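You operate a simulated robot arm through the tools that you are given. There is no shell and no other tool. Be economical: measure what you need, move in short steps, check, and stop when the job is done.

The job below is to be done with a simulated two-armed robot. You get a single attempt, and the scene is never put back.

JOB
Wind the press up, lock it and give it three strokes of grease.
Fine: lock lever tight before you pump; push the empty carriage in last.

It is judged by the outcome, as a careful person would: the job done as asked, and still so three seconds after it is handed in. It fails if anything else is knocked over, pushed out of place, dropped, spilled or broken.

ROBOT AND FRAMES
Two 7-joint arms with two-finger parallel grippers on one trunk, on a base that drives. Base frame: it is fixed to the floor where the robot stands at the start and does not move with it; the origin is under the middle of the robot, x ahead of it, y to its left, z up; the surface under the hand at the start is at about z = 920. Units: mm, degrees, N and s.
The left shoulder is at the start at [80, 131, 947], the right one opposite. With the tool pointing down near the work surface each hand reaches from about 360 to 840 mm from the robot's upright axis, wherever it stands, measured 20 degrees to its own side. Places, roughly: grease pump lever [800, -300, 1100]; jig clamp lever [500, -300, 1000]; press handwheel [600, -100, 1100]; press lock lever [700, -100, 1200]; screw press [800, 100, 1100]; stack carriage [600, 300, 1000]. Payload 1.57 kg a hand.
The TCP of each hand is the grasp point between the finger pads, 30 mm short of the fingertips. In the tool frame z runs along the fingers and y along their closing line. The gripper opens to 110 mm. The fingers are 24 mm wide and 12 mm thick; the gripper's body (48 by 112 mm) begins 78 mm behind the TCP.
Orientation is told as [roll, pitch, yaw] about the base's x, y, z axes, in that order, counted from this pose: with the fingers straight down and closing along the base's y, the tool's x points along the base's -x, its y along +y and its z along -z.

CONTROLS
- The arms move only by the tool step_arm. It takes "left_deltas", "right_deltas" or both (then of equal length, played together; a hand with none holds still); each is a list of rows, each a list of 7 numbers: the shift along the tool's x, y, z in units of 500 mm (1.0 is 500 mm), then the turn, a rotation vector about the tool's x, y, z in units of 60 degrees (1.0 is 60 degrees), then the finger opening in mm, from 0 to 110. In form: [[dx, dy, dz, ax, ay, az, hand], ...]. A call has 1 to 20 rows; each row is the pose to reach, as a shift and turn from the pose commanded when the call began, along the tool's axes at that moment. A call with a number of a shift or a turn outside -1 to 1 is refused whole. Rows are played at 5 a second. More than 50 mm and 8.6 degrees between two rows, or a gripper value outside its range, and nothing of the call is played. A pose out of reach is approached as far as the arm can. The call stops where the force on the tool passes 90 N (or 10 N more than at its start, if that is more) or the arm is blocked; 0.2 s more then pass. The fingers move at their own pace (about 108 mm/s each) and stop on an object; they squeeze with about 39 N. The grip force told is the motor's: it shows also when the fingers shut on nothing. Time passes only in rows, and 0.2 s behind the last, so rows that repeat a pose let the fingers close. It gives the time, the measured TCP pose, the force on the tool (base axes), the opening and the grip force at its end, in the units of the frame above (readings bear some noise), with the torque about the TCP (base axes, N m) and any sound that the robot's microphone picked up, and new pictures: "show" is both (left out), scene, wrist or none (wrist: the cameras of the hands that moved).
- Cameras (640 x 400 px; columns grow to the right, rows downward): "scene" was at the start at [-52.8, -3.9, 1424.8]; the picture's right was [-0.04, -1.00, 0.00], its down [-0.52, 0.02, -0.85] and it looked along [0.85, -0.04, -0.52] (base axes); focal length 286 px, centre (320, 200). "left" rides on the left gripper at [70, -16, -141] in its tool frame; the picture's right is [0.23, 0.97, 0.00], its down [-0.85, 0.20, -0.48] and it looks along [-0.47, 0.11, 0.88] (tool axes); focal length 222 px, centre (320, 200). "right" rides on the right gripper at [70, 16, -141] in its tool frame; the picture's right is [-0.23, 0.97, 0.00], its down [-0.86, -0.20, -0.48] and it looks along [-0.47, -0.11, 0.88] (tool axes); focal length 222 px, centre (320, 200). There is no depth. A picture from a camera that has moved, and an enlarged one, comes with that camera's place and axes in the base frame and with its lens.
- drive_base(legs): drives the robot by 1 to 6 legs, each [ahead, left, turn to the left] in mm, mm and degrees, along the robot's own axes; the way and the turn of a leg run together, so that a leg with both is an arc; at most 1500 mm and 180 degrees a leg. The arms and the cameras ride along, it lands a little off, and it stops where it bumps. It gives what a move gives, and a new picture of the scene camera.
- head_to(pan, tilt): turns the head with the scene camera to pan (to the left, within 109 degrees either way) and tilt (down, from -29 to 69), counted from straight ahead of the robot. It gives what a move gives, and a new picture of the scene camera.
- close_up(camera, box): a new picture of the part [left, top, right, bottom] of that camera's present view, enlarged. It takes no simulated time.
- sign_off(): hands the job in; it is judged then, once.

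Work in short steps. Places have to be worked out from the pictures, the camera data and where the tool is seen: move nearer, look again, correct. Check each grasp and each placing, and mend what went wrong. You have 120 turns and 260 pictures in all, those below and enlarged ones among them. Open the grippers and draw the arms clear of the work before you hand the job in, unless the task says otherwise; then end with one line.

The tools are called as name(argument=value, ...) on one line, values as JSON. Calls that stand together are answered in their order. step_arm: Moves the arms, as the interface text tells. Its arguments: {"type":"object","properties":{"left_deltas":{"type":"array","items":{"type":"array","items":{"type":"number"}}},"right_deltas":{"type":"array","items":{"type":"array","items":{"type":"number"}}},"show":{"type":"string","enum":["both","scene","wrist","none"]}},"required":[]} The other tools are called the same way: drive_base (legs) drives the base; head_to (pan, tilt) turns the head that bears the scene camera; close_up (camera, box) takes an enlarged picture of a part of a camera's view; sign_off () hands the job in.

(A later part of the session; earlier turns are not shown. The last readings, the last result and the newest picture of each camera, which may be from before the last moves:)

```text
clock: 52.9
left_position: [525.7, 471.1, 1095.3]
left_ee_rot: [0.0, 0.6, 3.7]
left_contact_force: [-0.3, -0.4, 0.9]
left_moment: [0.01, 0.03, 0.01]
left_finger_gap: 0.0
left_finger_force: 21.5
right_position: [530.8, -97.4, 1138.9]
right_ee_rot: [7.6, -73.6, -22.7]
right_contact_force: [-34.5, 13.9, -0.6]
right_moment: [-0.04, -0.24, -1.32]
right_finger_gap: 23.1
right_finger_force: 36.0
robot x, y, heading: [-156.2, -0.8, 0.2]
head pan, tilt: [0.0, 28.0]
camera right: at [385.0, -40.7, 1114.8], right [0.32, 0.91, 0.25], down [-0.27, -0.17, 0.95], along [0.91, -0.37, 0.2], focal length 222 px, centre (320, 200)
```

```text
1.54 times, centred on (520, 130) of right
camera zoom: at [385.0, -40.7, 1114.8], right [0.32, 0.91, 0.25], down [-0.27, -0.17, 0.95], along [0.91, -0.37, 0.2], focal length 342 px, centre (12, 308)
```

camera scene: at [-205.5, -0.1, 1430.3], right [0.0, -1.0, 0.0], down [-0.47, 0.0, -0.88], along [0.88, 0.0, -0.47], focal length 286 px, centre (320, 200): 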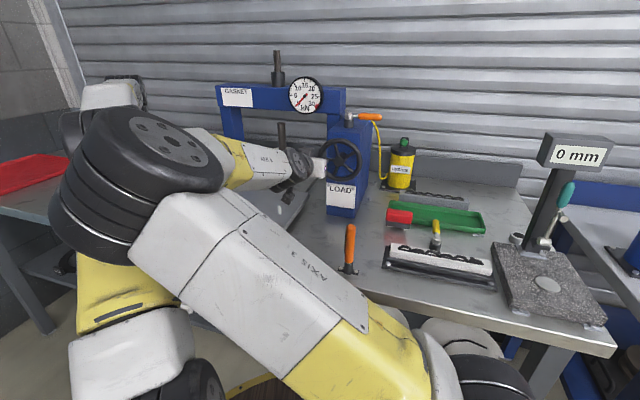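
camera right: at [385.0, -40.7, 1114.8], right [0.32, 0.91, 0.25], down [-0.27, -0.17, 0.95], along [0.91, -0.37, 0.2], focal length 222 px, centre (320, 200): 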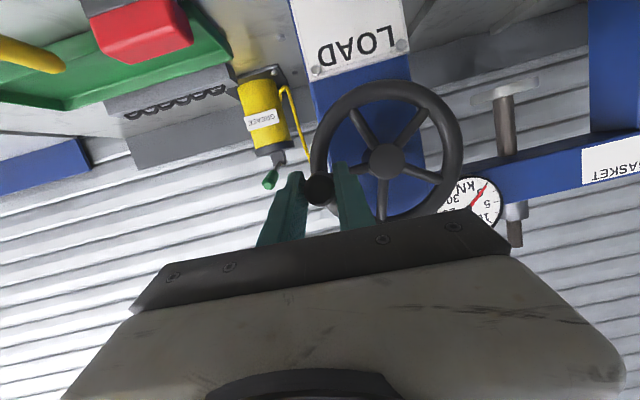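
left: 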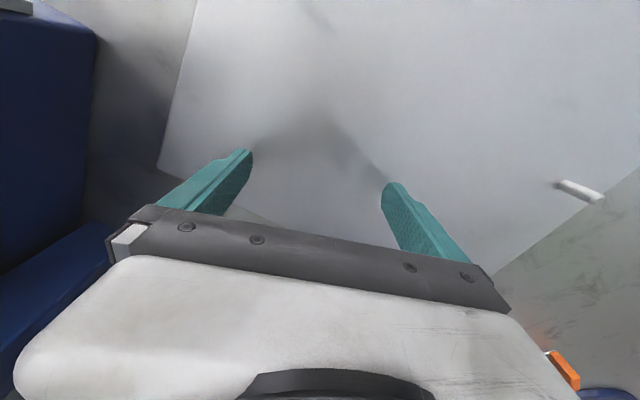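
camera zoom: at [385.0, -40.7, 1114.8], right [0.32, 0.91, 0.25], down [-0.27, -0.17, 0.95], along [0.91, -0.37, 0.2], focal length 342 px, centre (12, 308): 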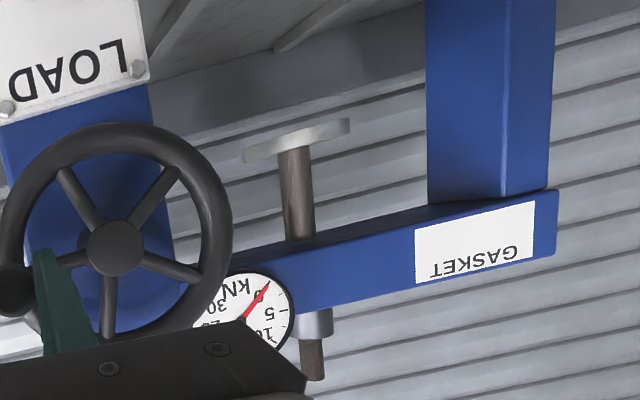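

The rod top has now reached the beam and the gauge is still 0. I'll give it another half turn.

step_arm(right_deltas=[[-0.0346, 0.0071, -0.0104, 0, 0, 0, 0], [-0.0656, 0.0251, -0.0197, 0, 0, 0, 0], [-0.0895, 0.052, -0.0271, 0, 0, 0, 0], [-0.1044, 0.0856, -0.0319, 0, 0, 0, 0], [-0.1086, 0.1222, -0.0336, 0, 0, 0, 0], [-0.1017, 0.1584, -0.0319, 0, 0, 0, 0], [-0.0844, 0.1907, -0.0271, 0, 0, 0, 0], [-0.0585, 0.2158, -0.0197, 0, 0, 0, 0], [-0.0263, 0.2313, -0.0104, 0, 0, 0, 0], [0.0088, 0.2358, 0, 0, 0, 0, 0]])

close_up(camera="scene", box=[210, 60, 410, 220])

```text
clock: 55.1
left_position: [528.1, 468.4, 1092.0]
left_ee_rot: [0.1, 0.7, 3.7]
left_contact_force: [-0.6, -0.2, -0.6]
left_moment: [0.03, -0.04, 0.02]
left_finger_gap: 0.0
left_finger_force: 21.1
right_position: [563.9, 15.0, 1139.8]
right_ee_rot: [7.3, -73.4, -22.6]
right_contact_force: [0.0, 0.2, -0.3]
right_moment: [0.04, -0.03, 0.01]
right_finger_gap: 0.0
right_finger_force: 21.1
robot x, y, heading: [-157.9, -0.5, 0.2]
head pan, tilt: [0.0, 28.0]
camera scene: at [-207.9, -0.8, 1430.3], right [0.0, -1.0, 0.0], down [-0.47, 0.0, -0.88], along [0.88, 0.0, -0.47], focal length 286 px, centre (320, 200)
camera right: at [418.0, 73.8, 1114.4], right [0.32, 0.91, 0.25], down [-0.27, -0.17, 0.95], along [0.91, -0.37, 0.19], focal length 222 px, centre (320, 200)
```

scene: 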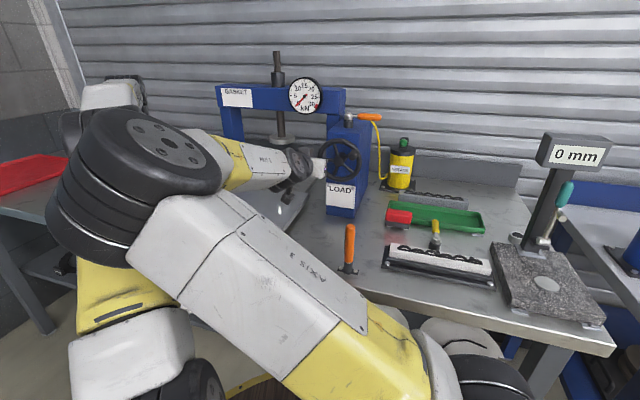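
right: 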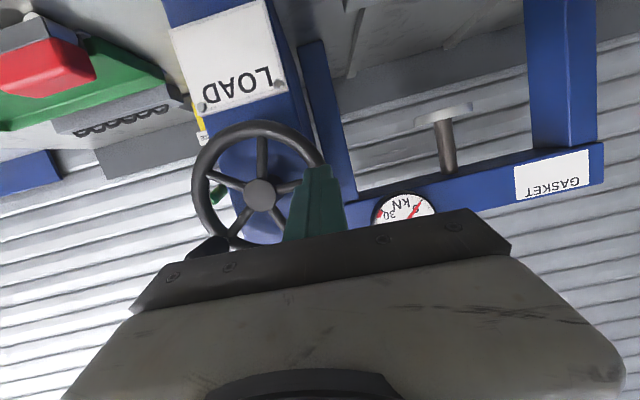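

```text
2.50 times, centred on (310, 140) of scene
camera zoom: at [-207.9, -0.8, 1430.3], right [0.0, -1.0, 0.0], down [-0.47, 0.0, -0.88], along [0.88, 0.0, -0.47], focal length 716 px, centre (345, 350)
```

zoom: 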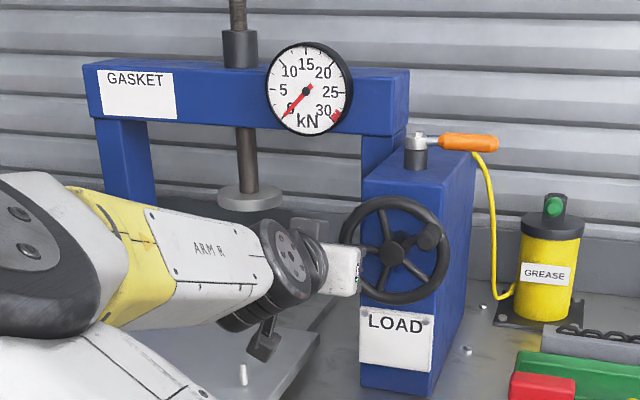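

The hand slipped off around 55°, either at the top stop or by chance. The ram looks high now. I'll retreat to the pre-grasp pose to look and re-grip.

step_arm(right_deltas=[[0, 0, -0.09, 0, 0, 0, 0], [0, 0, -0.18, 0, 0, 0, 50], [-0.022, -0.053, -0.169, 0, 0, 0, 50], [-0.044, -0.106, -0.158, 0, 0, 0, 50], [-0.066, -0.16, -0.146, 0, 0, 0, 50], [-0.088, -0.213, -0.135, 0, 0, 0, 50], [-0.088, -0.213, -0.135, 0, 0, 0, 50]], show="wrist")

close_up(camera="right", box=[220, 50, 480, 250])

```text
clock: 56.7
left_position: [528.6, 469.9, 1092.9]
left_ee_rot: [0.1, 0.6, 3.7]
left_contact_force: [-0.4, -0.4, -0.2]
left_moment: [0.02, 0.02, 0.0]
left_finger_gap: 0.0
left_finger_force: 21.1
right_position: [482.3, -75.9, 1196.9]
right_ee_rot: [7.1, -73.3, -22.7]
right_contact_force: [-0.3, 0.3, -0.3]
right_moment: [0.0, -0.02, 0.0]
right_finger_gap: 50.0
right_finger_force: 0.2
robot x, y, heading: [-155.2, -0.7, 0.2]
head pan, tilt: [0.0, 28.0]
camera right: at [337.0, -17.8, 1171.3], right [0.32, 0.91, 0.25], down [-0.27, -0.17, 0.95], along [0.91, -0.37, 0.19], focal length 222 px, centre (320, 200)
```

right: 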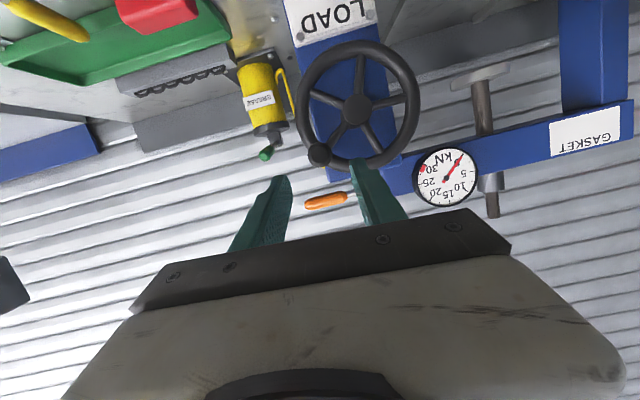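

```text
2.00 times, centred on (350, 150) of right
camera zoom: at [337.0, -17.8, 1171.3], right [0.32, 0.91, 0.25], down [-0.27, -0.17, 0.95], along [0.91, -0.37, 0.19], focal length 444 px, centre (260, 300)
```

zoom: 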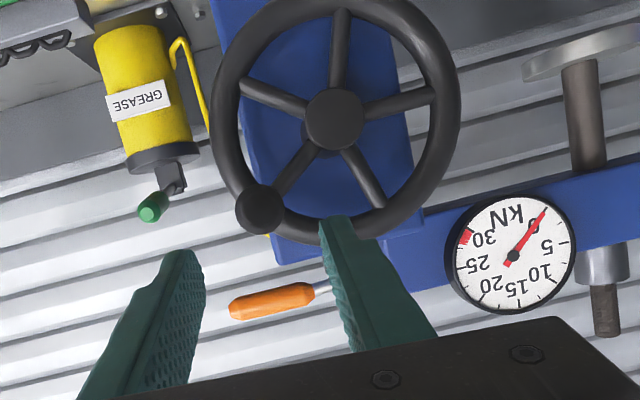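

The knob stopped at exactly the same 53° mark as in the other direction, which suggests a three-turn range with hard stops, so the ram should be fully up. I'll verify by gripping the knob and nudging it another 15° counter-clockwise.

step_arm(right_deltas=[[0.004, 0.001, 0.05, 0, 0, 0, 50], [0.008, 0.003, 0.09, 0, 0, 0, 50], [0.01, 0.003, 0.1166, 0, 0, 0, 50], [0.01, 0.003, 0.1166, 0, 0, 0, 0], [0.01, 0.003, 0.1166, 0, 0, 0, 0], [0.01, 0.003, 0.1166, 0, 0, 0, 0], [0.001, 0.0145, 0.1135, 0, 0, 0, 0], [-0.009, 0.0254, 0.1104, 0, 0, 0, 0]], show="wrist")

close_up(camera="right", box=[220, 50, 480, 250])

```text
clock: 58.5
left_position: [529.0, 465.9, 1094.0]
left_ee_rot: [0.1, 0.7, 3.6]
left_contact_force: [0.1, -0.5, 0.1]
left_moment: [-0.01, -0.03, 0.02]
left_finger_gap: 0.1
left_finger_force: 21.3
right_position: [537.3, -88.8, 1180.2]
right_ee_rot: [6.5, -72.4, -22.7]
right_contact_force: [-2.4, -31.6, -39.8]
right_moment: [-0.27, 0.14, -1.67]
right_finger_gap: 22.6
right_finger_force: 35.3
robot x, y, heading: [-155.6, 3.3, 0.2]
head pan, tilt: [0.0, 28.0]
camera right: at [393.0, -27.9, 1157.1], right [0.34, 0.91, 0.25], down [-0.26, -0.17, 0.95], along [0.9, -0.39, 0.18], focal length 222 px, centre (320, 200)
```

right: 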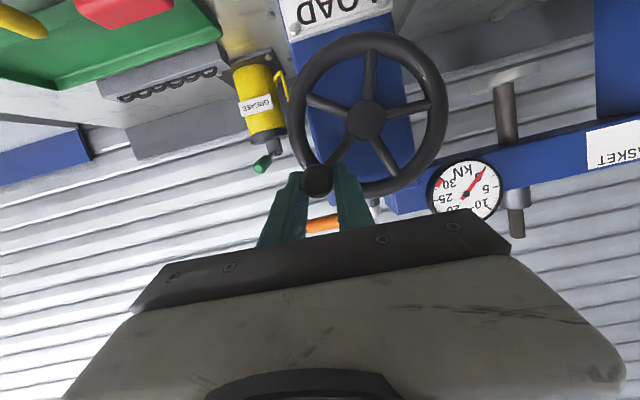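

```text
2.00 times, centred on (350, 150) of right
camera zoom: at [393.0, -27.9, 1157.1], right [0.34, 0.91, 0.25], down [-0.26, -0.17, 0.95], along [0.9, -0.39, 0.18], focal length 444 px, centre (260, 300)
```

zoom: 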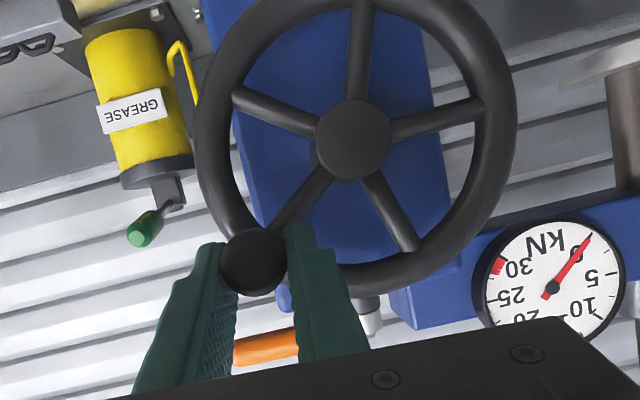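

The wheel resisted about 50 N with no motion, so the ram is at its upper stop. I'll release, retreat and raise the right hand, then look at the lock lever.

step_arm(right_deltas=[[0.009, -0.024, 0.0, 0, 0, 0, 50], [0.009, -0.024, 0.0, 0, 0, 0, 50], [0, -0.02, -0.09, 0, 0, 0, 50], [0, -0.02, -0.18, 0, 0, 0, 50], [-0.06, -0.05, -0.24, 0, 0, 0, 50], [-0.12, -0.1, -0.26, 0, 0, 0, 20], [-0.16, -0.16, -0.26, 0, 0, 0, 0], [-0.2, -0.22, -0.26, 0, 0, 0, 0]])

close_up(camera="scene", box=[310, 90, 430, 200])

```text
clock: 60.3
left_position: [527.4, 468.0, 1093.3]
left_ee_rot: [0.0, 0.7, 3.7]
left_contact_force: [0.2, 0.7, -0.1]
left_moment: [-0.02, 0.03, -0.04]
left_finger_gap: 0.0
left_finger_force: 21.0
right_position: [417.1, -164.5, 1315.6]
right_ee_rot: [7.0, -73.3, -22.5]
right_contact_force: [-0.6, -0.3, -0.6]
right_moment: [-0.02, -0.02, -0.02]
right_finger_gap: 0.2
right_finger_force: 20.7
robot x, y, heading: [-154.8, -1.1, 0.1]
head pan, tilt: [0.0, 28.0]
camera scene: at [-207.7, -1.0, 1430.2], right [0.0, -1.0, 0.0], down [-0.47, 0.0, -0.88], along [0.88, 0.0, -0.47], focal length 286 px, centre (320, 200)
camera right: at [272.3, -105.6, 1290.6], right [0.32, 0.91, 0.25], down [-0.27, -0.17, 0.95], along [0.91, -0.37, 0.19], focal length 222 px, centre (320, 200)
```

scene: 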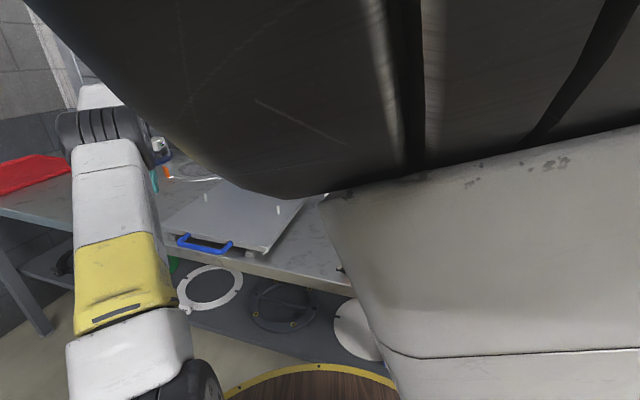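
right: 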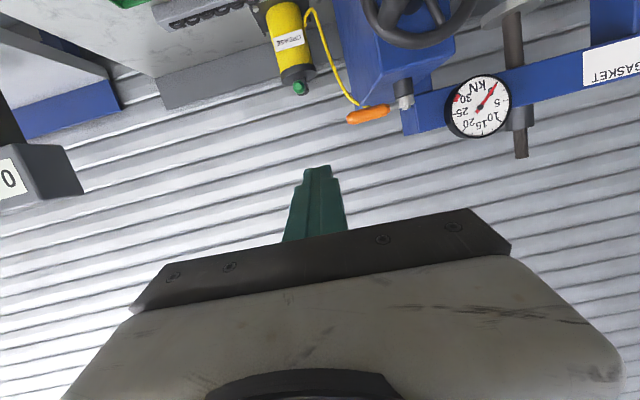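

```text
3.64 times, centred on (370, 145) of scene
camera zoom: at [-207.7, -1.0, 1430.2], right [0.0, -1.0, 0.0], down [-0.47, 0.0, -0.88], along [0.88, 0.0, -0.47], focal length 1041 px, centre (138, 400)
```

zoom: 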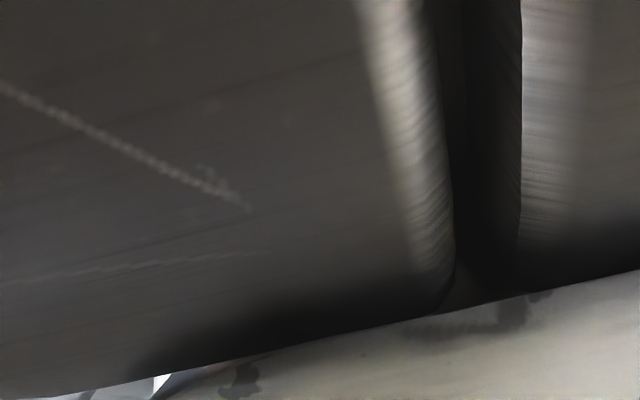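

From these views the lock hub is around (665,-87,1243), with the handle reaching to about (685,-187,1240). I'll turn the right hand back toward pointing down, moving to the right so the elbow unwinds.

step_arm(right_deltas=[[0.006, -0.018, 0.012, 0, 0.125, 0, 0], [0.012, -0.036, 0.025, 0, 0.25, 0, 0], [0.018, -0.054, 0.037, 0, 0.375, 0, 0], [0.024, -0.073, 0.05, 0, 0.5, 0, 0], [0.03, -0.091, 0.062, 0, 0.625, 0, 0], [0.036, -0.11, 0.075, 0, 0.75, 0, 0], [0.042, -0.128, 0.087, 0, 0.875, 0, 0], [0.048, -0.146, 0.1, 0, 1.0, 0, 0]])

```text
clock: 62.1
left_position: [527.6, 468.3, 1093.6]
left_ee_rot: [0.2, 0.6, 3.6]
left_contact_force: [-0.7, -0.8, 0.1]
left_moment: [-0.01, -0.01, -0.03]
left_finger_gap: 0.1
left_finger_force: 22.0
right_position: [435.1, -244.2, 1272.6]
right_ee_rot: [2.1, -13.4, -16.1]
right_contact_force: [-0.6, 0.3, 1.0]
right_moment: [-0.05, -0.03, 0.0]
right_finger_gap: 0.1
right_finger_force: 21.7
robot x, y, heading: [-155.9, 0.1, 0.3]
head pan, tilt: [0.0, 28.0]
camera scene: at [-208.1, -0.7, 1430.3], right [0.0, -1.0, 0.0], down [-0.47, 0.0, -0.88], along [0.88, 0.0, -0.47], focal length 286 px, centre (320, 200)
camera right: at [341.7, -206.2, 1395.3], right [0.47, 0.88, 0.09], down [0.63, -0.41, 0.66], along [0.61, -0.26, -0.75], focal length 222 px, centre (320, 200)
```

scene: 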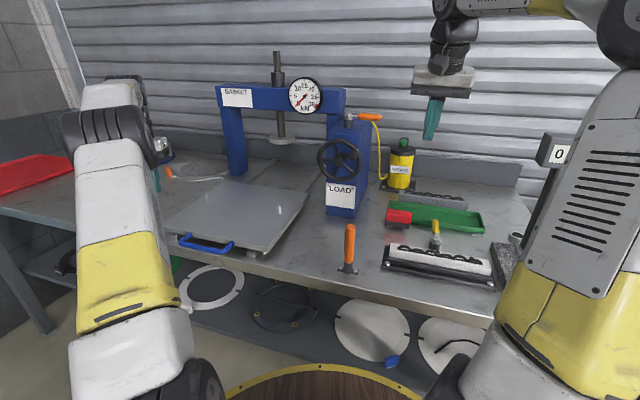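
right: 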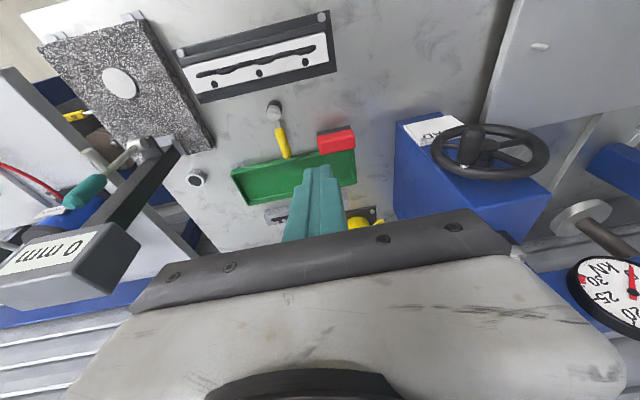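

That's a clear view now: the ram is up, the carriage has a blue handle, and the lock and grease pump are visible. I'll enlarge them.

close_up(camera="scene", box=[310, 90, 430, 200])

close_up(camera="scene", box=[150, 70, 350, 270])

```text
3.64 times, centred on (370, 145) of scene
camera zoom: at [-208.1, -0.7, 1430.3], right [0.0, -1.0, 0.0], down [-0.47, 0.0, -0.88], along [0.88, 0.0, -0.47], focal length 1041 px, centre (138, 400)
```

zoom: 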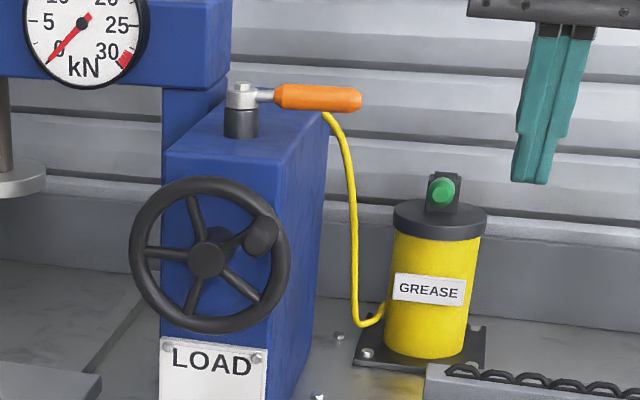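

```text
2.00 times, centred on (250, 170) of scene
camera zoom: at [-208.1, -0.7, 1430.3], right [0.0, -1.0, 0.0], down [-0.47, 0.0, -0.88], along [0.88, 0.0, -0.47], focal length 573 px, centre (460, 260)
```

zoom: 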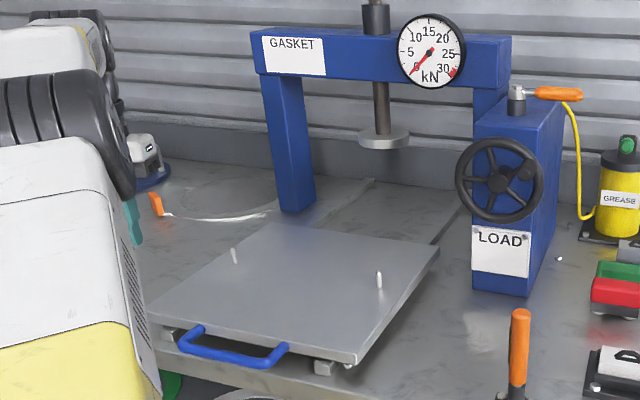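

I'll drive forward 140 mm so the right hand can reach the lock lever pointing down.

drive_base(legs=[[140, 0, 0]])

```text
clock: 63.4
left_position: [671.5, 470.0, 1093.4]
left_ee_rot: [0.1, 0.7, 3.8]
left_contact_force: [-0.5, 0.3, 0.1]
left_moment: [0.0, -0.03, -0.01]
left_finger_gap: 0.0
left_finger_force: 21.2
right_position: [580.3, -243.3, 1272.7]
right_ee_rot: [2.2, -13.5, -16.1]
right_contact_force: [-0.8, 0.6, 0.6]
right_moment: [0.02, 0.0, -0.04]
right_finger_gap: 0.4
right_finger_force: 21.3
robot x, y, heading: [-13.3, 1.1, -0.1]
head pan, tilt: [0.0, 28.0]
camera scene: at [-64.0, -0.4, 1430.3], right [0.0, -1.0, 0.0], down [-0.47, 0.0, -0.88], along [0.88, 0.0, -0.47], focal length 286 px, centre (320, 200)
```

scene: 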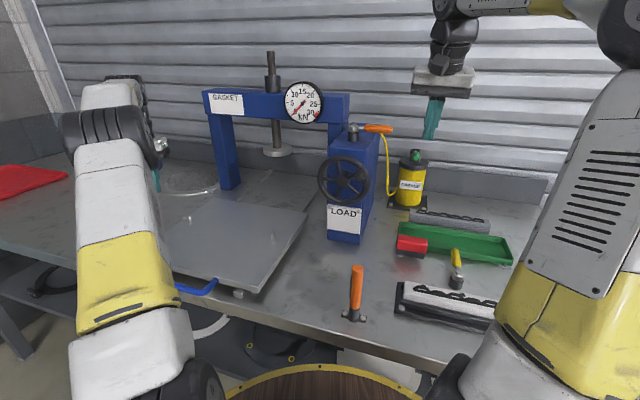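

I'll raise slightly and yaw the right hand by about -56°, toward closing along x.

step_arm(right_deltas=[[0, 0, -0.02, 0, 0, 0.133, 0], [0, 0, -0.04, 0, 0, 0.266, 0], [0, 0, -0.06, 0, 0, 0.4, 0], [0, 0, -0.08, 0, 0, 0.533, 20], [0, 0, -0.08, 0, 0, 0.666, 50], [0, 0, -0.08, 0, 0, 0.8, 60], [0, 0, -0.08, 0, 0, 0.93, 60]])

close_up(camera="scene", box=[310, 100, 440, 220])

```text
clock: 65.0
left_position: [671.5, 470.0, 1093.2]
left_ee_rot: [0.1, 0.7, 3.8]
left_contact_force: [-0.3, 0.9, -1.0]
left_moment: [-0.03, 0.01, -0.02]
left_finger_gap: 0.2
left_finger_force: 21.7
right_position: [570.2, -242.0, 1310.5]
right_ee_rot: [12.4, -5.8, -72.4]
right_contact_force: [0.3, -0.1, 0.1]
right_moment: [0.0, 0.01, 0.0]
right_finger_gap: 60.2
right_finger_force: 0.1
robot x, y, heading: [-13.6, -3.0, 0.0]
head pan, tilt: [0.0, 28.0]
camera scene: at [-63.8, -0.4, 1430.3], right [0.0, -1.0, 0.0], down [-0.47, 0.0, -0.88], along [0.88, 0.0, -0.47], focal length 286 px, centre (320, 200)
camera right: at [530.8, -166.8, 1446.0], right [0.97, 0.09, 0.23], down [-0.04, -0.86, 0.51], along [0.25, -0.5, -0.83], focal length 222 px, centre (320, 200)
```

scene: 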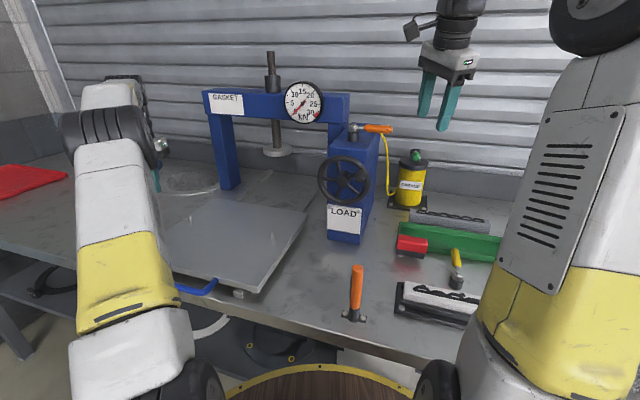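
right: 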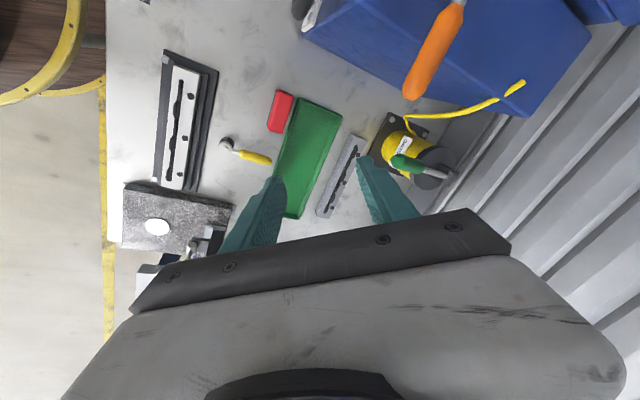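

```text
3.33 times, centred on (375, 160) of scene
camera zoom: at [-63.8, -0.4, 1430.3], right [0.0, -1.0, 0.0], down [-0.47, 0.0, -0.88], along [0.88, 0.0, -0.47], focal length 955 px, centre (137, 333)
```

zoom: 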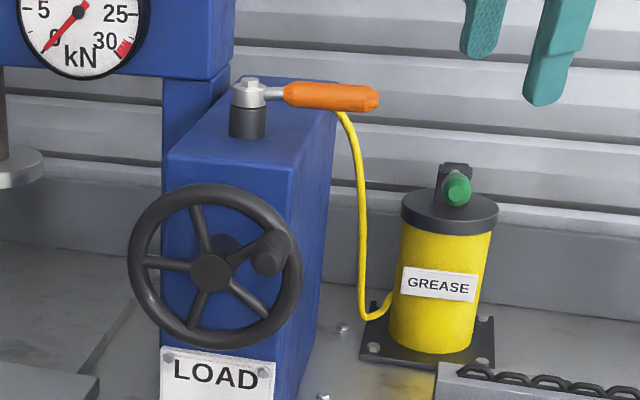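

The top view shows the handle running from the hub at about (692,-89) to its end at (670,-176), aligned with the press. I'll bring the hand above it at (674,-155,1300), pointing down and closing across the handle.

step_arm(right_deltas=[[0.021, 0.049, 0.013, 0.046, 0.007, 0.11, 60], [0.042, 0.097, 0.025, 0.091, 0.014, 0.221, 60], [0.062, 0.146, 0.038, 0.137, 0.021, 0.331, 60], [0.083, 0.194, 0.05, 0.182, 0.028, 0.442, 60], [0.104, 0.243, 0.063, 0.228, 0.035, 0.552, 60], [0.104, 0.243, 0.063, 0.228, 0.035, 0.552, 60]])

close_up(camera="scene", box=[310, 60, 440, 220])

```text
clock: 66.4
left_position: [671.3, 470.6, 1092.8]
left_ee_rot: [0.2, 0.7, 3.9]
left_contact_force: [0.6, 0.0, -0.4]
left_moment: [0.02, 0.04, -0.02]
left_finger_gap: 0.1
left_finger_force: 21.0
right_position: [662.6, -157.8, 1296.1]
right_ee_rot: [0.1, 0.1, -104.9]
right_contact_force: [0.5, 0.1, 1.4]
right_moment: [-0.02, -0.03, 0.0]
right_finger_gap: 60.4
right_finger_force: 0.1
right hand out of reach, approached as far as the arm can: row 5, 6
robot x, y, heading: [-10.8, -1.9, 0.1]
head pan, tilt: [0.0, 28.0]
camera scene: at [-64.0, -0.4, 1430.3], right [0.0, -1.0, 0.0], down [-0.47, 0.0, -0.88], along [0.88, 0.0, -0.47], focal length 286 px, centre (320, 200)
camera right: at [695.6, -94.6, 1438.5], right [0.88, -0.47, 0.0], down [-0.41, -0.78, 0.48], along [-0.22, -0.42, -0.88], focal length 222 px, centre (320, 200)
```

scene: 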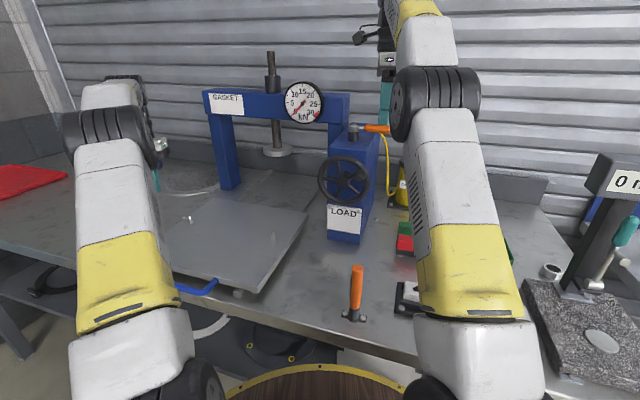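
right: 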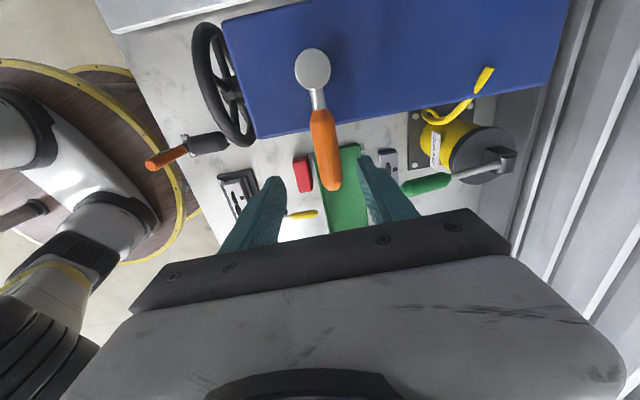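

```text
2.50 times, centred on (375, 140) of scene
camera zoom: at [-64.0, -0.4, 1430.3], right [0.0, -1.0, 0.0], down [-0.47, 0.0, -0.88], along [0.88, 0.0, -0.47], focal length 716 px, centre (182, 350)
```

zoom: 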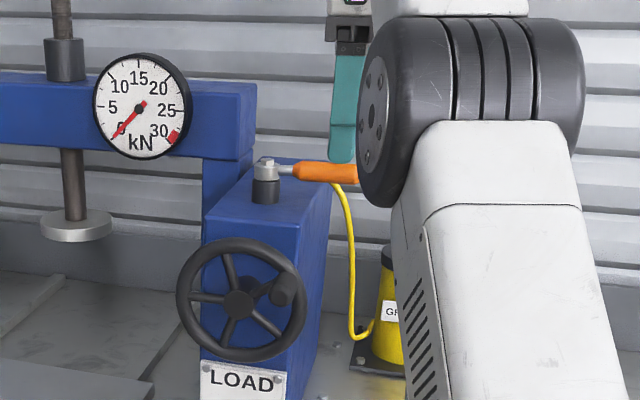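

The handle is neatly between the fingers. I'll lower to z≈1250 and close on it.

step_arm(right_deltas=[[-0.002, -0.006, 0.04, 0, 0, 0, 60], [-0.002, -0.008, 0.07, 0, 0, 0, 60], [-0.002, -0.008, 0.1, 0, 0, 0, 60], [-0.002, -0.008, 0.1, 0, 0, 0, 0], [-0.002, -0.008, 0.1, 0, 0, 0, 0], [-0.002, -0.008, 0.1, 0, 0, 0, 0]], show="wrist")

```text
clock: 67.8
left_position: [671.2, 470.0, 1094.0]
left_ee_rot: [0.1, 0.7, 3.8]
left_contact_force: [-0.2, -0.3, -0.2]
left_moment: [0.01, 0.01, 0.01]
left_finger_gap: 0.0
left_finger_force: 21.1
right_position: [659.0, -159.8, 1246.2]
right_ee_rot: [0.1, 0.0, -105.0]
right_contact_force: [5.9, -2.7, 2.1]
right_moment: [0.21, -0.12, -0.63]
right_finger_gap: 24.5
right_finger_force: 36.1
robot x, y, heading: [-10.5, -1.9, 0.2]
head pan, tilt: [0.0, 28.0]
camera right: at [692.4, -97.4, 1388.8], right [0.88, -0.47, 0.0], down [-0.41, -0.77, 0.48], along [-0.22, -0.42, -0.88], focal length 222 px, centre (320, 200)
```

right: 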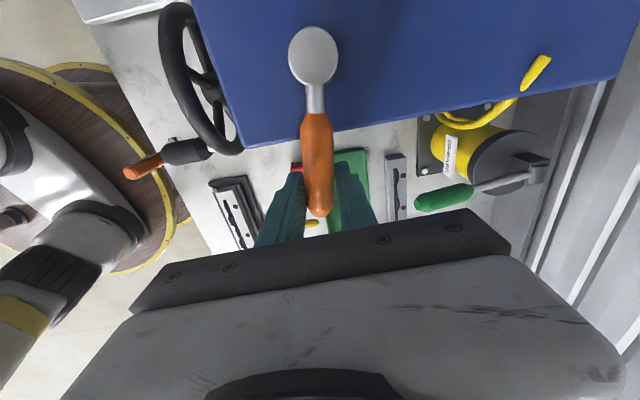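

I have the handle (24.5 mm). I'll turn the lever 20° clockwise from above (its end toward the robot) as a test, rotating the hand with it.

step_arm(right_deltas=[[0.0033, -0.0141, 0, 0, 0, 0.083, 0], [0.0078, -0.028, 0, 0, 0, 0.167, 0], [0.0136, -0.0413, 0, 0, 0, 0.25, 0], [0.0202, -0.0543, 0, 0, 0, 0.333, 0]], show="wrist")

```text
clock: 68.8
left_position: [671.4, 470.1, 1093.6]
left_ee_rot: [0.2, 0.7, 3.8]
left_contact_force: [-0.2, 0.5, -0.5]
left_moment: [0.0, 0.05, -0.04]
left_finger_gap: 0.0
left_finger_force: 22.0
right_position: [637.2, -143.8, 1246.1]
right_ee_rot: [0.0, 0.0, -125.0]
right_contact_force: [7.6, -9.2, 7.9]
right_moment: [0.54, -0.56, -0.83]
right_finger_gap: 24.5
right_finger_force: 36.1
robot x, y, heading: [-10.1, -0.3, 0.2]
head pan, tilt: [0.0, 28.0]
camera right: at [689.4, -97.0, 1388.7], right [0.67, -0.74, 0.0], down [-0.65, -0.59, 0.48], along [-0.36, -0.32, -0.88], focal length 222 px, centre (320, 200)
```

right: 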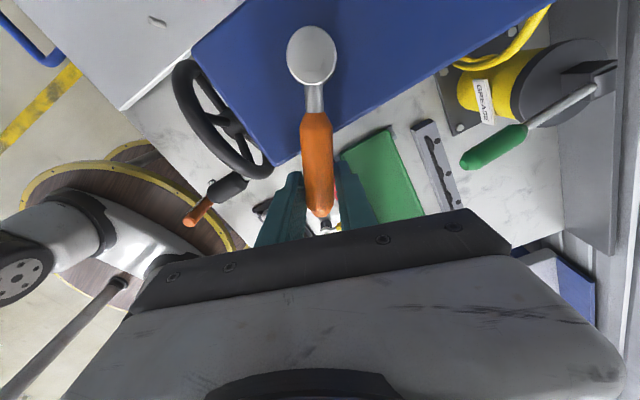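

The lever follows easily. I'll continue another 40° clockwise.

step_arm(right_deltas=[[0.0034, -0.0142, 0, 0, 0, 0.083, 0], [0.0078, -0.028, 0, 0, 0, 0.167, 0], [0.0136, -0.0412, 0, 0, 0, 0.25, 0], [0.0204, -0.0542, 0, 0, 0, 0.333, 0], [0.0284, -0.0662, 0, 0, 0, 0.417, 0], [0.0374, -0.0778, 0, 0, 0, 0.5, 0], [0.0472, -0.0882, 0, 0, 0, 0.583, 0], [0.058, -0.098, 0, 0, 0, 0.667, 0]])

```text
clock: 70.6
left_position: [670.9, 469.7, 1093.8]
left_ee_rot: [0.1, 0.7, 3.8]
left_contact_force: [-0.5, -0.2, 0.1]
left_moment: [-0.03, -0.02, 0.01]
left_finger_gap: 0.1
left_finger_force: 21.4
right_position: [610.0, -89.9, 1244.6]
right_ee_rot: [-0.1, 0.2, -165.0]
right_contact_force: [8.3, -11.6, 23.5]
right_moment: [0.01, -0.19, -0.81]
right_finger_gap: 25.3
right_finger_force: 36.7
robot x, y, heading: [-14.5, -1.2, 0.2]
head pan, tilt: [0.0, 28.0]
camera scene: at [-64.1, -1.0, 1430.3], right [0.0, -1.0, 0.0], down [-0.47, 0.0, -0.88], along [0.88, 0.0, -0.47], focal length 286 px, centre (320, 200)
camera right: at [682.6, -88.8, 1387.6], right [0.03, -1.0, 0.0], down [-0.88, -0.03, 0.48], along [-0.48, -0.01, -0.88], focal length 222 px, centre (320, 200)
```

scene: 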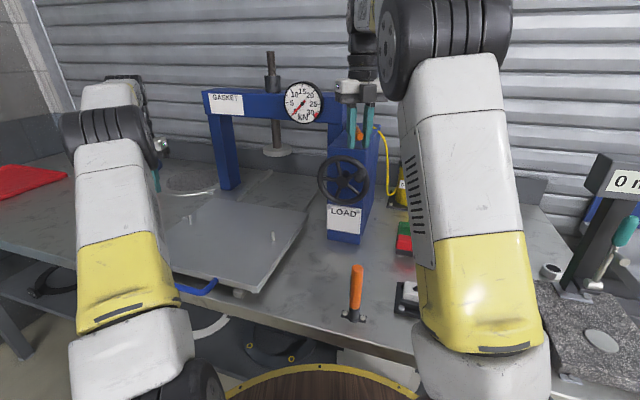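
right: 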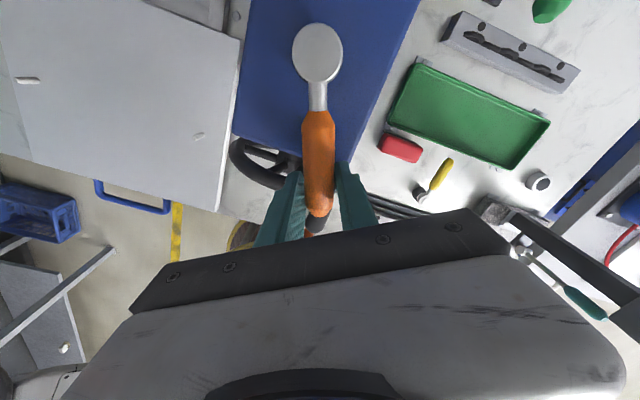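

It's still turning freely and no stop has come yet. I'll continue another 40° clockwise.

step_arm(right_deltas=[[0.0036, -0.0142, 0, 0, 0, 0.083, 0], [0.0082, -0.0282, 0, 0, 0, 0.167, 0], [0.0142, -0.0416, 0, 0, 0, 0.25, 0], [0.0212, -0.0544, 0, 0, 0, 0.333, 0], [0.0294, -0.0666, 0, 0, 0, 0.417, 0], [0.0386, -0.078, 0, 0, 0, 0.5, 0], [0.0486, -0.0888, 0, 0, 0, 0.583, 0], [0.06, -0.0984, 0, 0, 0, 0.667, 0]])

```text
clock: 72.4
left_position: [670.8, 470.8, 1092.7]
left_ee_rot: [0.2, 0.6, 3.9]
left_contact_force: [0.2, 0.0, 0.4]
left_moment: [0.01, 0.0, 0.0]
left_finger_gap: 0.0
left_finger_force: 21.4
right_position: [603.4, -57.2, 1230.2]
right_ee_rot: [-0.4, 1.8, 157.6]
right_contact_force: [-2.4, -1.4, -0.1]
right_moment: [-0.12, -0.6, 0.29]
right_finger_gap: 21.2
right_finger_force: 34.0
right hand out of reach, approached as far as the arm can: row 7, 8
robot x, y, heading: [-13.5, -2.2, 0.4]
head pan, tilt: [0.0, 28.0]
stopped in row 8 (right hand): the force on the tool passed its limit at 123 N (the readings are from after the stop); the commanded pose is now the measured one
camera scene: at [-63.4, -0.4, 1430.3], right [0.01, -1.0, 0.0], down [-0.47, 0.0, -0.88], along [0.88, 0.0, -0.47], focal length 286 px, centre (320, 200)
camera right: at [657.4, -98.5, 1374.9], right [-0.58, -0.81, -0.01], down [-0.73, 0.51, 0.45], along [-0.36, 0.27, -0.89], focal length 222 px, centre (320, 200)
```

scene: 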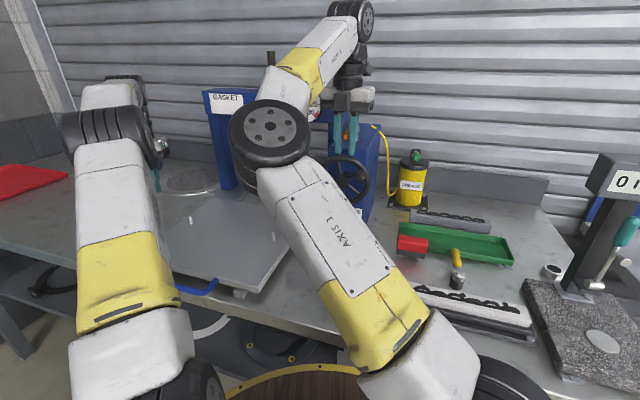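
right: 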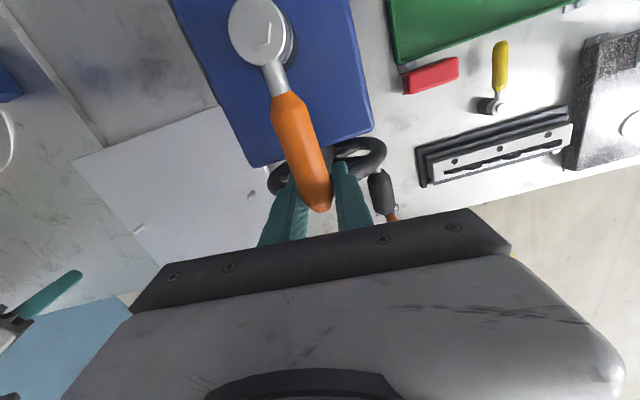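

The lever has turned about 90°, from along -y to pointing at the robot, and met firm resistance. To check it's tight, I'll push the handle a bit more in the tightening direction (+y) without rotating.

step_arm(right_deltas=[[0, -0.01, 0, 0, 0, 0, 0], [0, -0.02, 0, 0, 0, 0, 0], [0, -0.03, 0, 0, 0, 0, 0], [0, -0.03, 0, 0, 0, 0, 0]])

```text
clock: 73.4
left_position: [669.9, 468.0, 1095.4]
left_ee_rot: [0.3, 0.6, 3.8]
left_contact_force: [-0.8, -0.2, -0.2]
left_moment: [0.04, 0.02, 0.03]
left_finger_gap: 0.0
left_finger_force: 21.7
right_position: [603.6, -56.2, 1231.0]
right_ee_rot: [-0.3, 2.5, 156.9]
right_contact_force: [6.0, -54.1, 48.5]
right_moment: [0.42, 0.23, 0.42]
right_finger_gap: 21.4
right_finger_force: 35.0
right hand out of reach, approached as far as the arm can: row 2, 3, 4
robot x, y, heading: [-12.6, -4.0, 0.1]
head pan, tilt: [0.0, 28.0]
camera scene: at [-64.2, -3.6, 1430.2], right [0.0, -1.0, 0.0], down [-0.47, 0.0, -0.88], along [0.88, 0.0, -0.47], focal length 286 px, centre (320, 200)
camera right: at [655.1, -97.7, 1375.9], right [-0.59, -0.81, -0.02], down [-0.73, 0.52, 0.44], along [-0.35, 0.27, -0.9], focal length 222 px, centre (320, 200)
```

scene: 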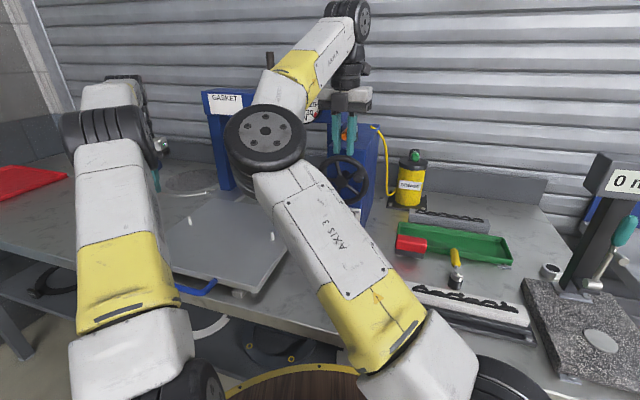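
right: 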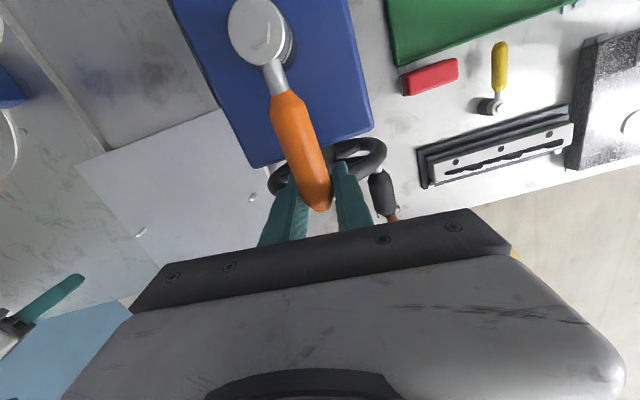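

The handle held against 54 N with no movement, so it's tight. I'll open and lift clear.

step_arm(right_deltas=[[0, 0.01, 0, 0, 0, 0, 50], [0, 0.01, 0, 0, 0, 0, 60], [0, 0.01, -0.06, 0, 0, 0, 60], [0, 0.01, -0.14, 0, 0, 0, 60], [-0.04, 0.01, -0.18, 0, 0, 0, 60]])

close_up(camera="right", box=[150, 0, 450, 220])

```text
clock: 74.6
left_position: [671.6, 470.5, 1093.4]
left_ee_rot: [0.1, 0.7, 3.9]
left_contact_force: [1.0, 0.1, -0.8]
left_moment: [-0.02, 0.01, 0.0]
left_finger_gap: 0.0
left_finger_force: 21.7
right_position: [559.7, -63.7, 1287.1]
right_ee_rot: [-0.3, 1.9, 157.7]
right_contact_force: [0.5, 0.6, 0.0]
right_moment: [0.01, -0.03, 0.01]
right_finger_gap: 60.3
right_finger_force: 0.1
right hand out of reach, approached as far as the arm can: row 3, 4, 5
robot x, y, heading: [-15.0, 1.2, 0.3]
head pan, tilt: [0.0, 28.0]
camera scene: at [-63.1, -0.4, 1430.3], right [0.01, -1.0, 0.0], down [-0.47, 0.0, -0.88], along [0.88, 0.0, -0.47], focal length 286 px, centre (320, 200)
camera right: at [612.4, -105.4, 1432.3], right [-0.58, -0.82, -0.01], down [-0.73, 0.51, 0.45], along [-0.36, 0.27, -0.89], focal length 222 px, centre (320, 200)
```

scene: 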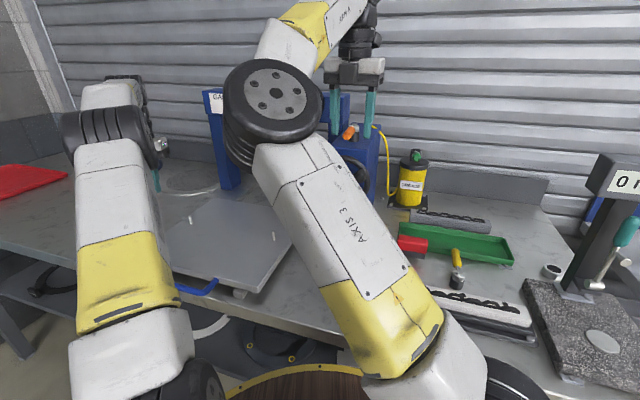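
right: 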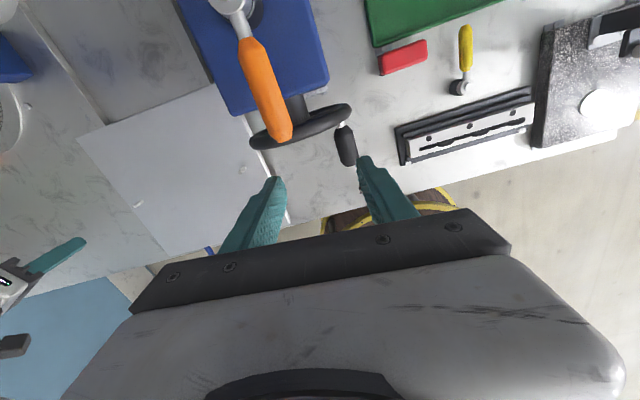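

```text
1.82 times, centred on (300, 110) of right
camera zoom: at [612.4, -105.4, 1432.3], right [-0.58, -0.82, -0.01], down [-0.73, 0.51, 0.45], along [-0.36, 0.27, -0.89], focal length 404 px, centre (356, 364)
```

zoom: 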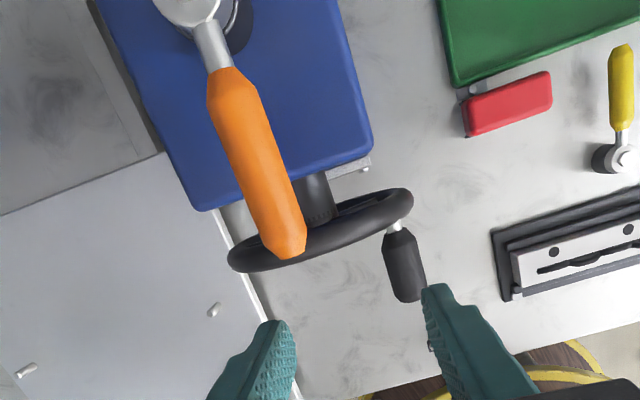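

The lever is locked parallel to the press side. To confirm the lock really holds, I'll press gently down on the wheel knob (the unwinding direction) with closed fingers and see if it yields.

step_arm(right_deltas=[[-0.004, 0.03, 0.02, 0, 0, 0, 0], [-0.008, 0.064, 0.05, 0, 0, 0, 0], [-0.008, 0.064, 0.094, 0, 0, 0, 0], [-0.008, 0.064, 0.12, 0, 0, 0, 0], [-0.008, 0.064, 0.12, 0, 0, 0, 0]], show="wrist")

close_up(camera="right", box=[200, 50, 440, 230])

```text
clock: 75.8
left_position: [670.5, 471.6, 1092.6]
left_ee_rot: [0.1, 0.7, 3.9]
left_contact_force: [-0.3, -0.2, -0.4]
left_moment: [-0.04, 0.01, 0.02]
left_finger_gap: 0.3
left_finger_force: 22.1
right_position: [543.9, -92.8, 1227.8]
right_ee_rot: [-0.4, 1.8, 157.6]
right_contact_force: [0.5, 0.3, 0.2]
right_moment: [0.0, -0.03, 0.0]
right_finger_gap: 0.0
right_finger_force: 21.2
robot x, y, heading: [-12.9, 0.2, 0.3]
head pan, tilt: [0.0, 28.0]
camera right: at [598.3, -134.8, 1372.6], right [-0.58, -0.81, -0.01], down [-0.73, 0.51, 0.45], along [-0.36, 0.27, -0.89], focal length 222 px, centre (320, 200)
```

right: 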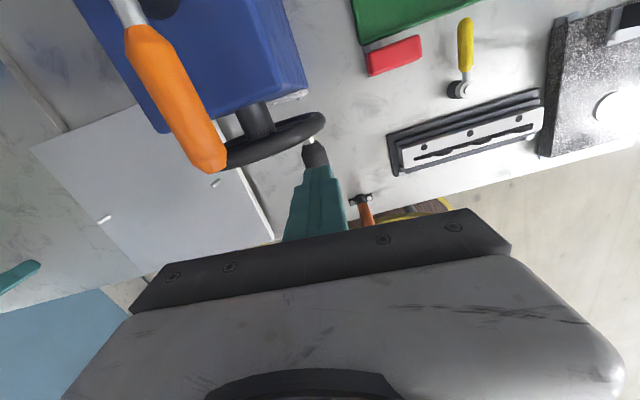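

```text
2.22 times, centred on (320, 140) of right
camera zoom: at [598.3, -134.8, 1372.6], right [-0.58, -0.81, -0.01], down [-0.73, 0.51, 0.45], along [-0.36, 0.27, -0.89], focal length 494 px, centre (320, 333)
```

zoom: 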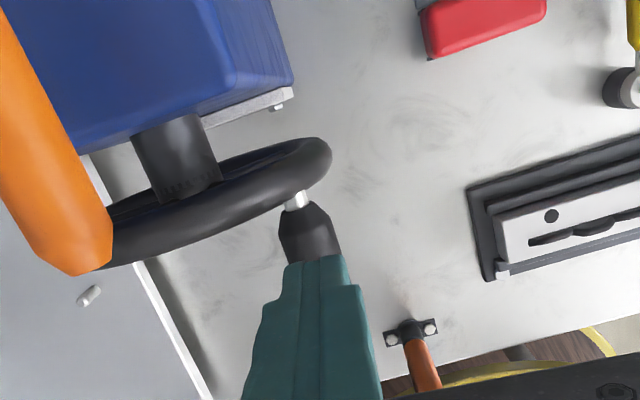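

The fingers are right above the knob. I'll push down in small steps.

step_arm(right_deltas=[[0, 0, 0.02, 0, 0, 0, 0], [0, 0, 0.03, 0, 0, 0, 0], [0, 0, 0.036, 0, 0, 0, 0], [0, 0, 0.042, 0, 0, 0, 0], [0, 0, 0.048, 0, 0, 0, 0]], show="wrist")

```text
clock: 77.0
left_position: [669.1, 471.1, 1094.9]
left_ee_rot: [0.0, 0.7, 3.9]
left_contact_force: [-0.2, 0.6, 0.0]
left_moment: [-0.01, 0.01, -0.01]
left_finger_gap: 0.0
left_finger_force: 21.3
right_position: [544.4, -96.6, 1209.6]
right_ee_rot: [-0.6, 2.3, 157.5]
right_contact_force: [-6.0, 0.2, 76.5]
right_moment: [0.51, 0.82, 0.16]
right_finger_gap: 0.0
right_finger_force: 21.0
robot x, y, heading: [-8.8, 1.9, 0.1]
head pan, tilt: [0.0, 28.0]
camera right: at [597.6, -137.3, 1354.7], right [-0.58, -0.81, -0.02], down [-0.73, 0.51, 0.45], along [-0.35, 0.27, -0.9], focal length 222 px, centre (320, 200)
```

right: 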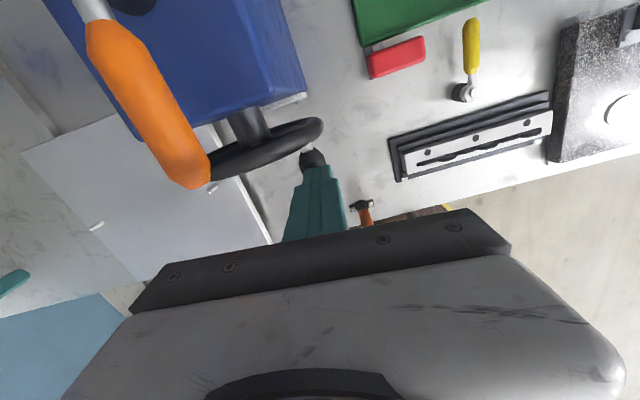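

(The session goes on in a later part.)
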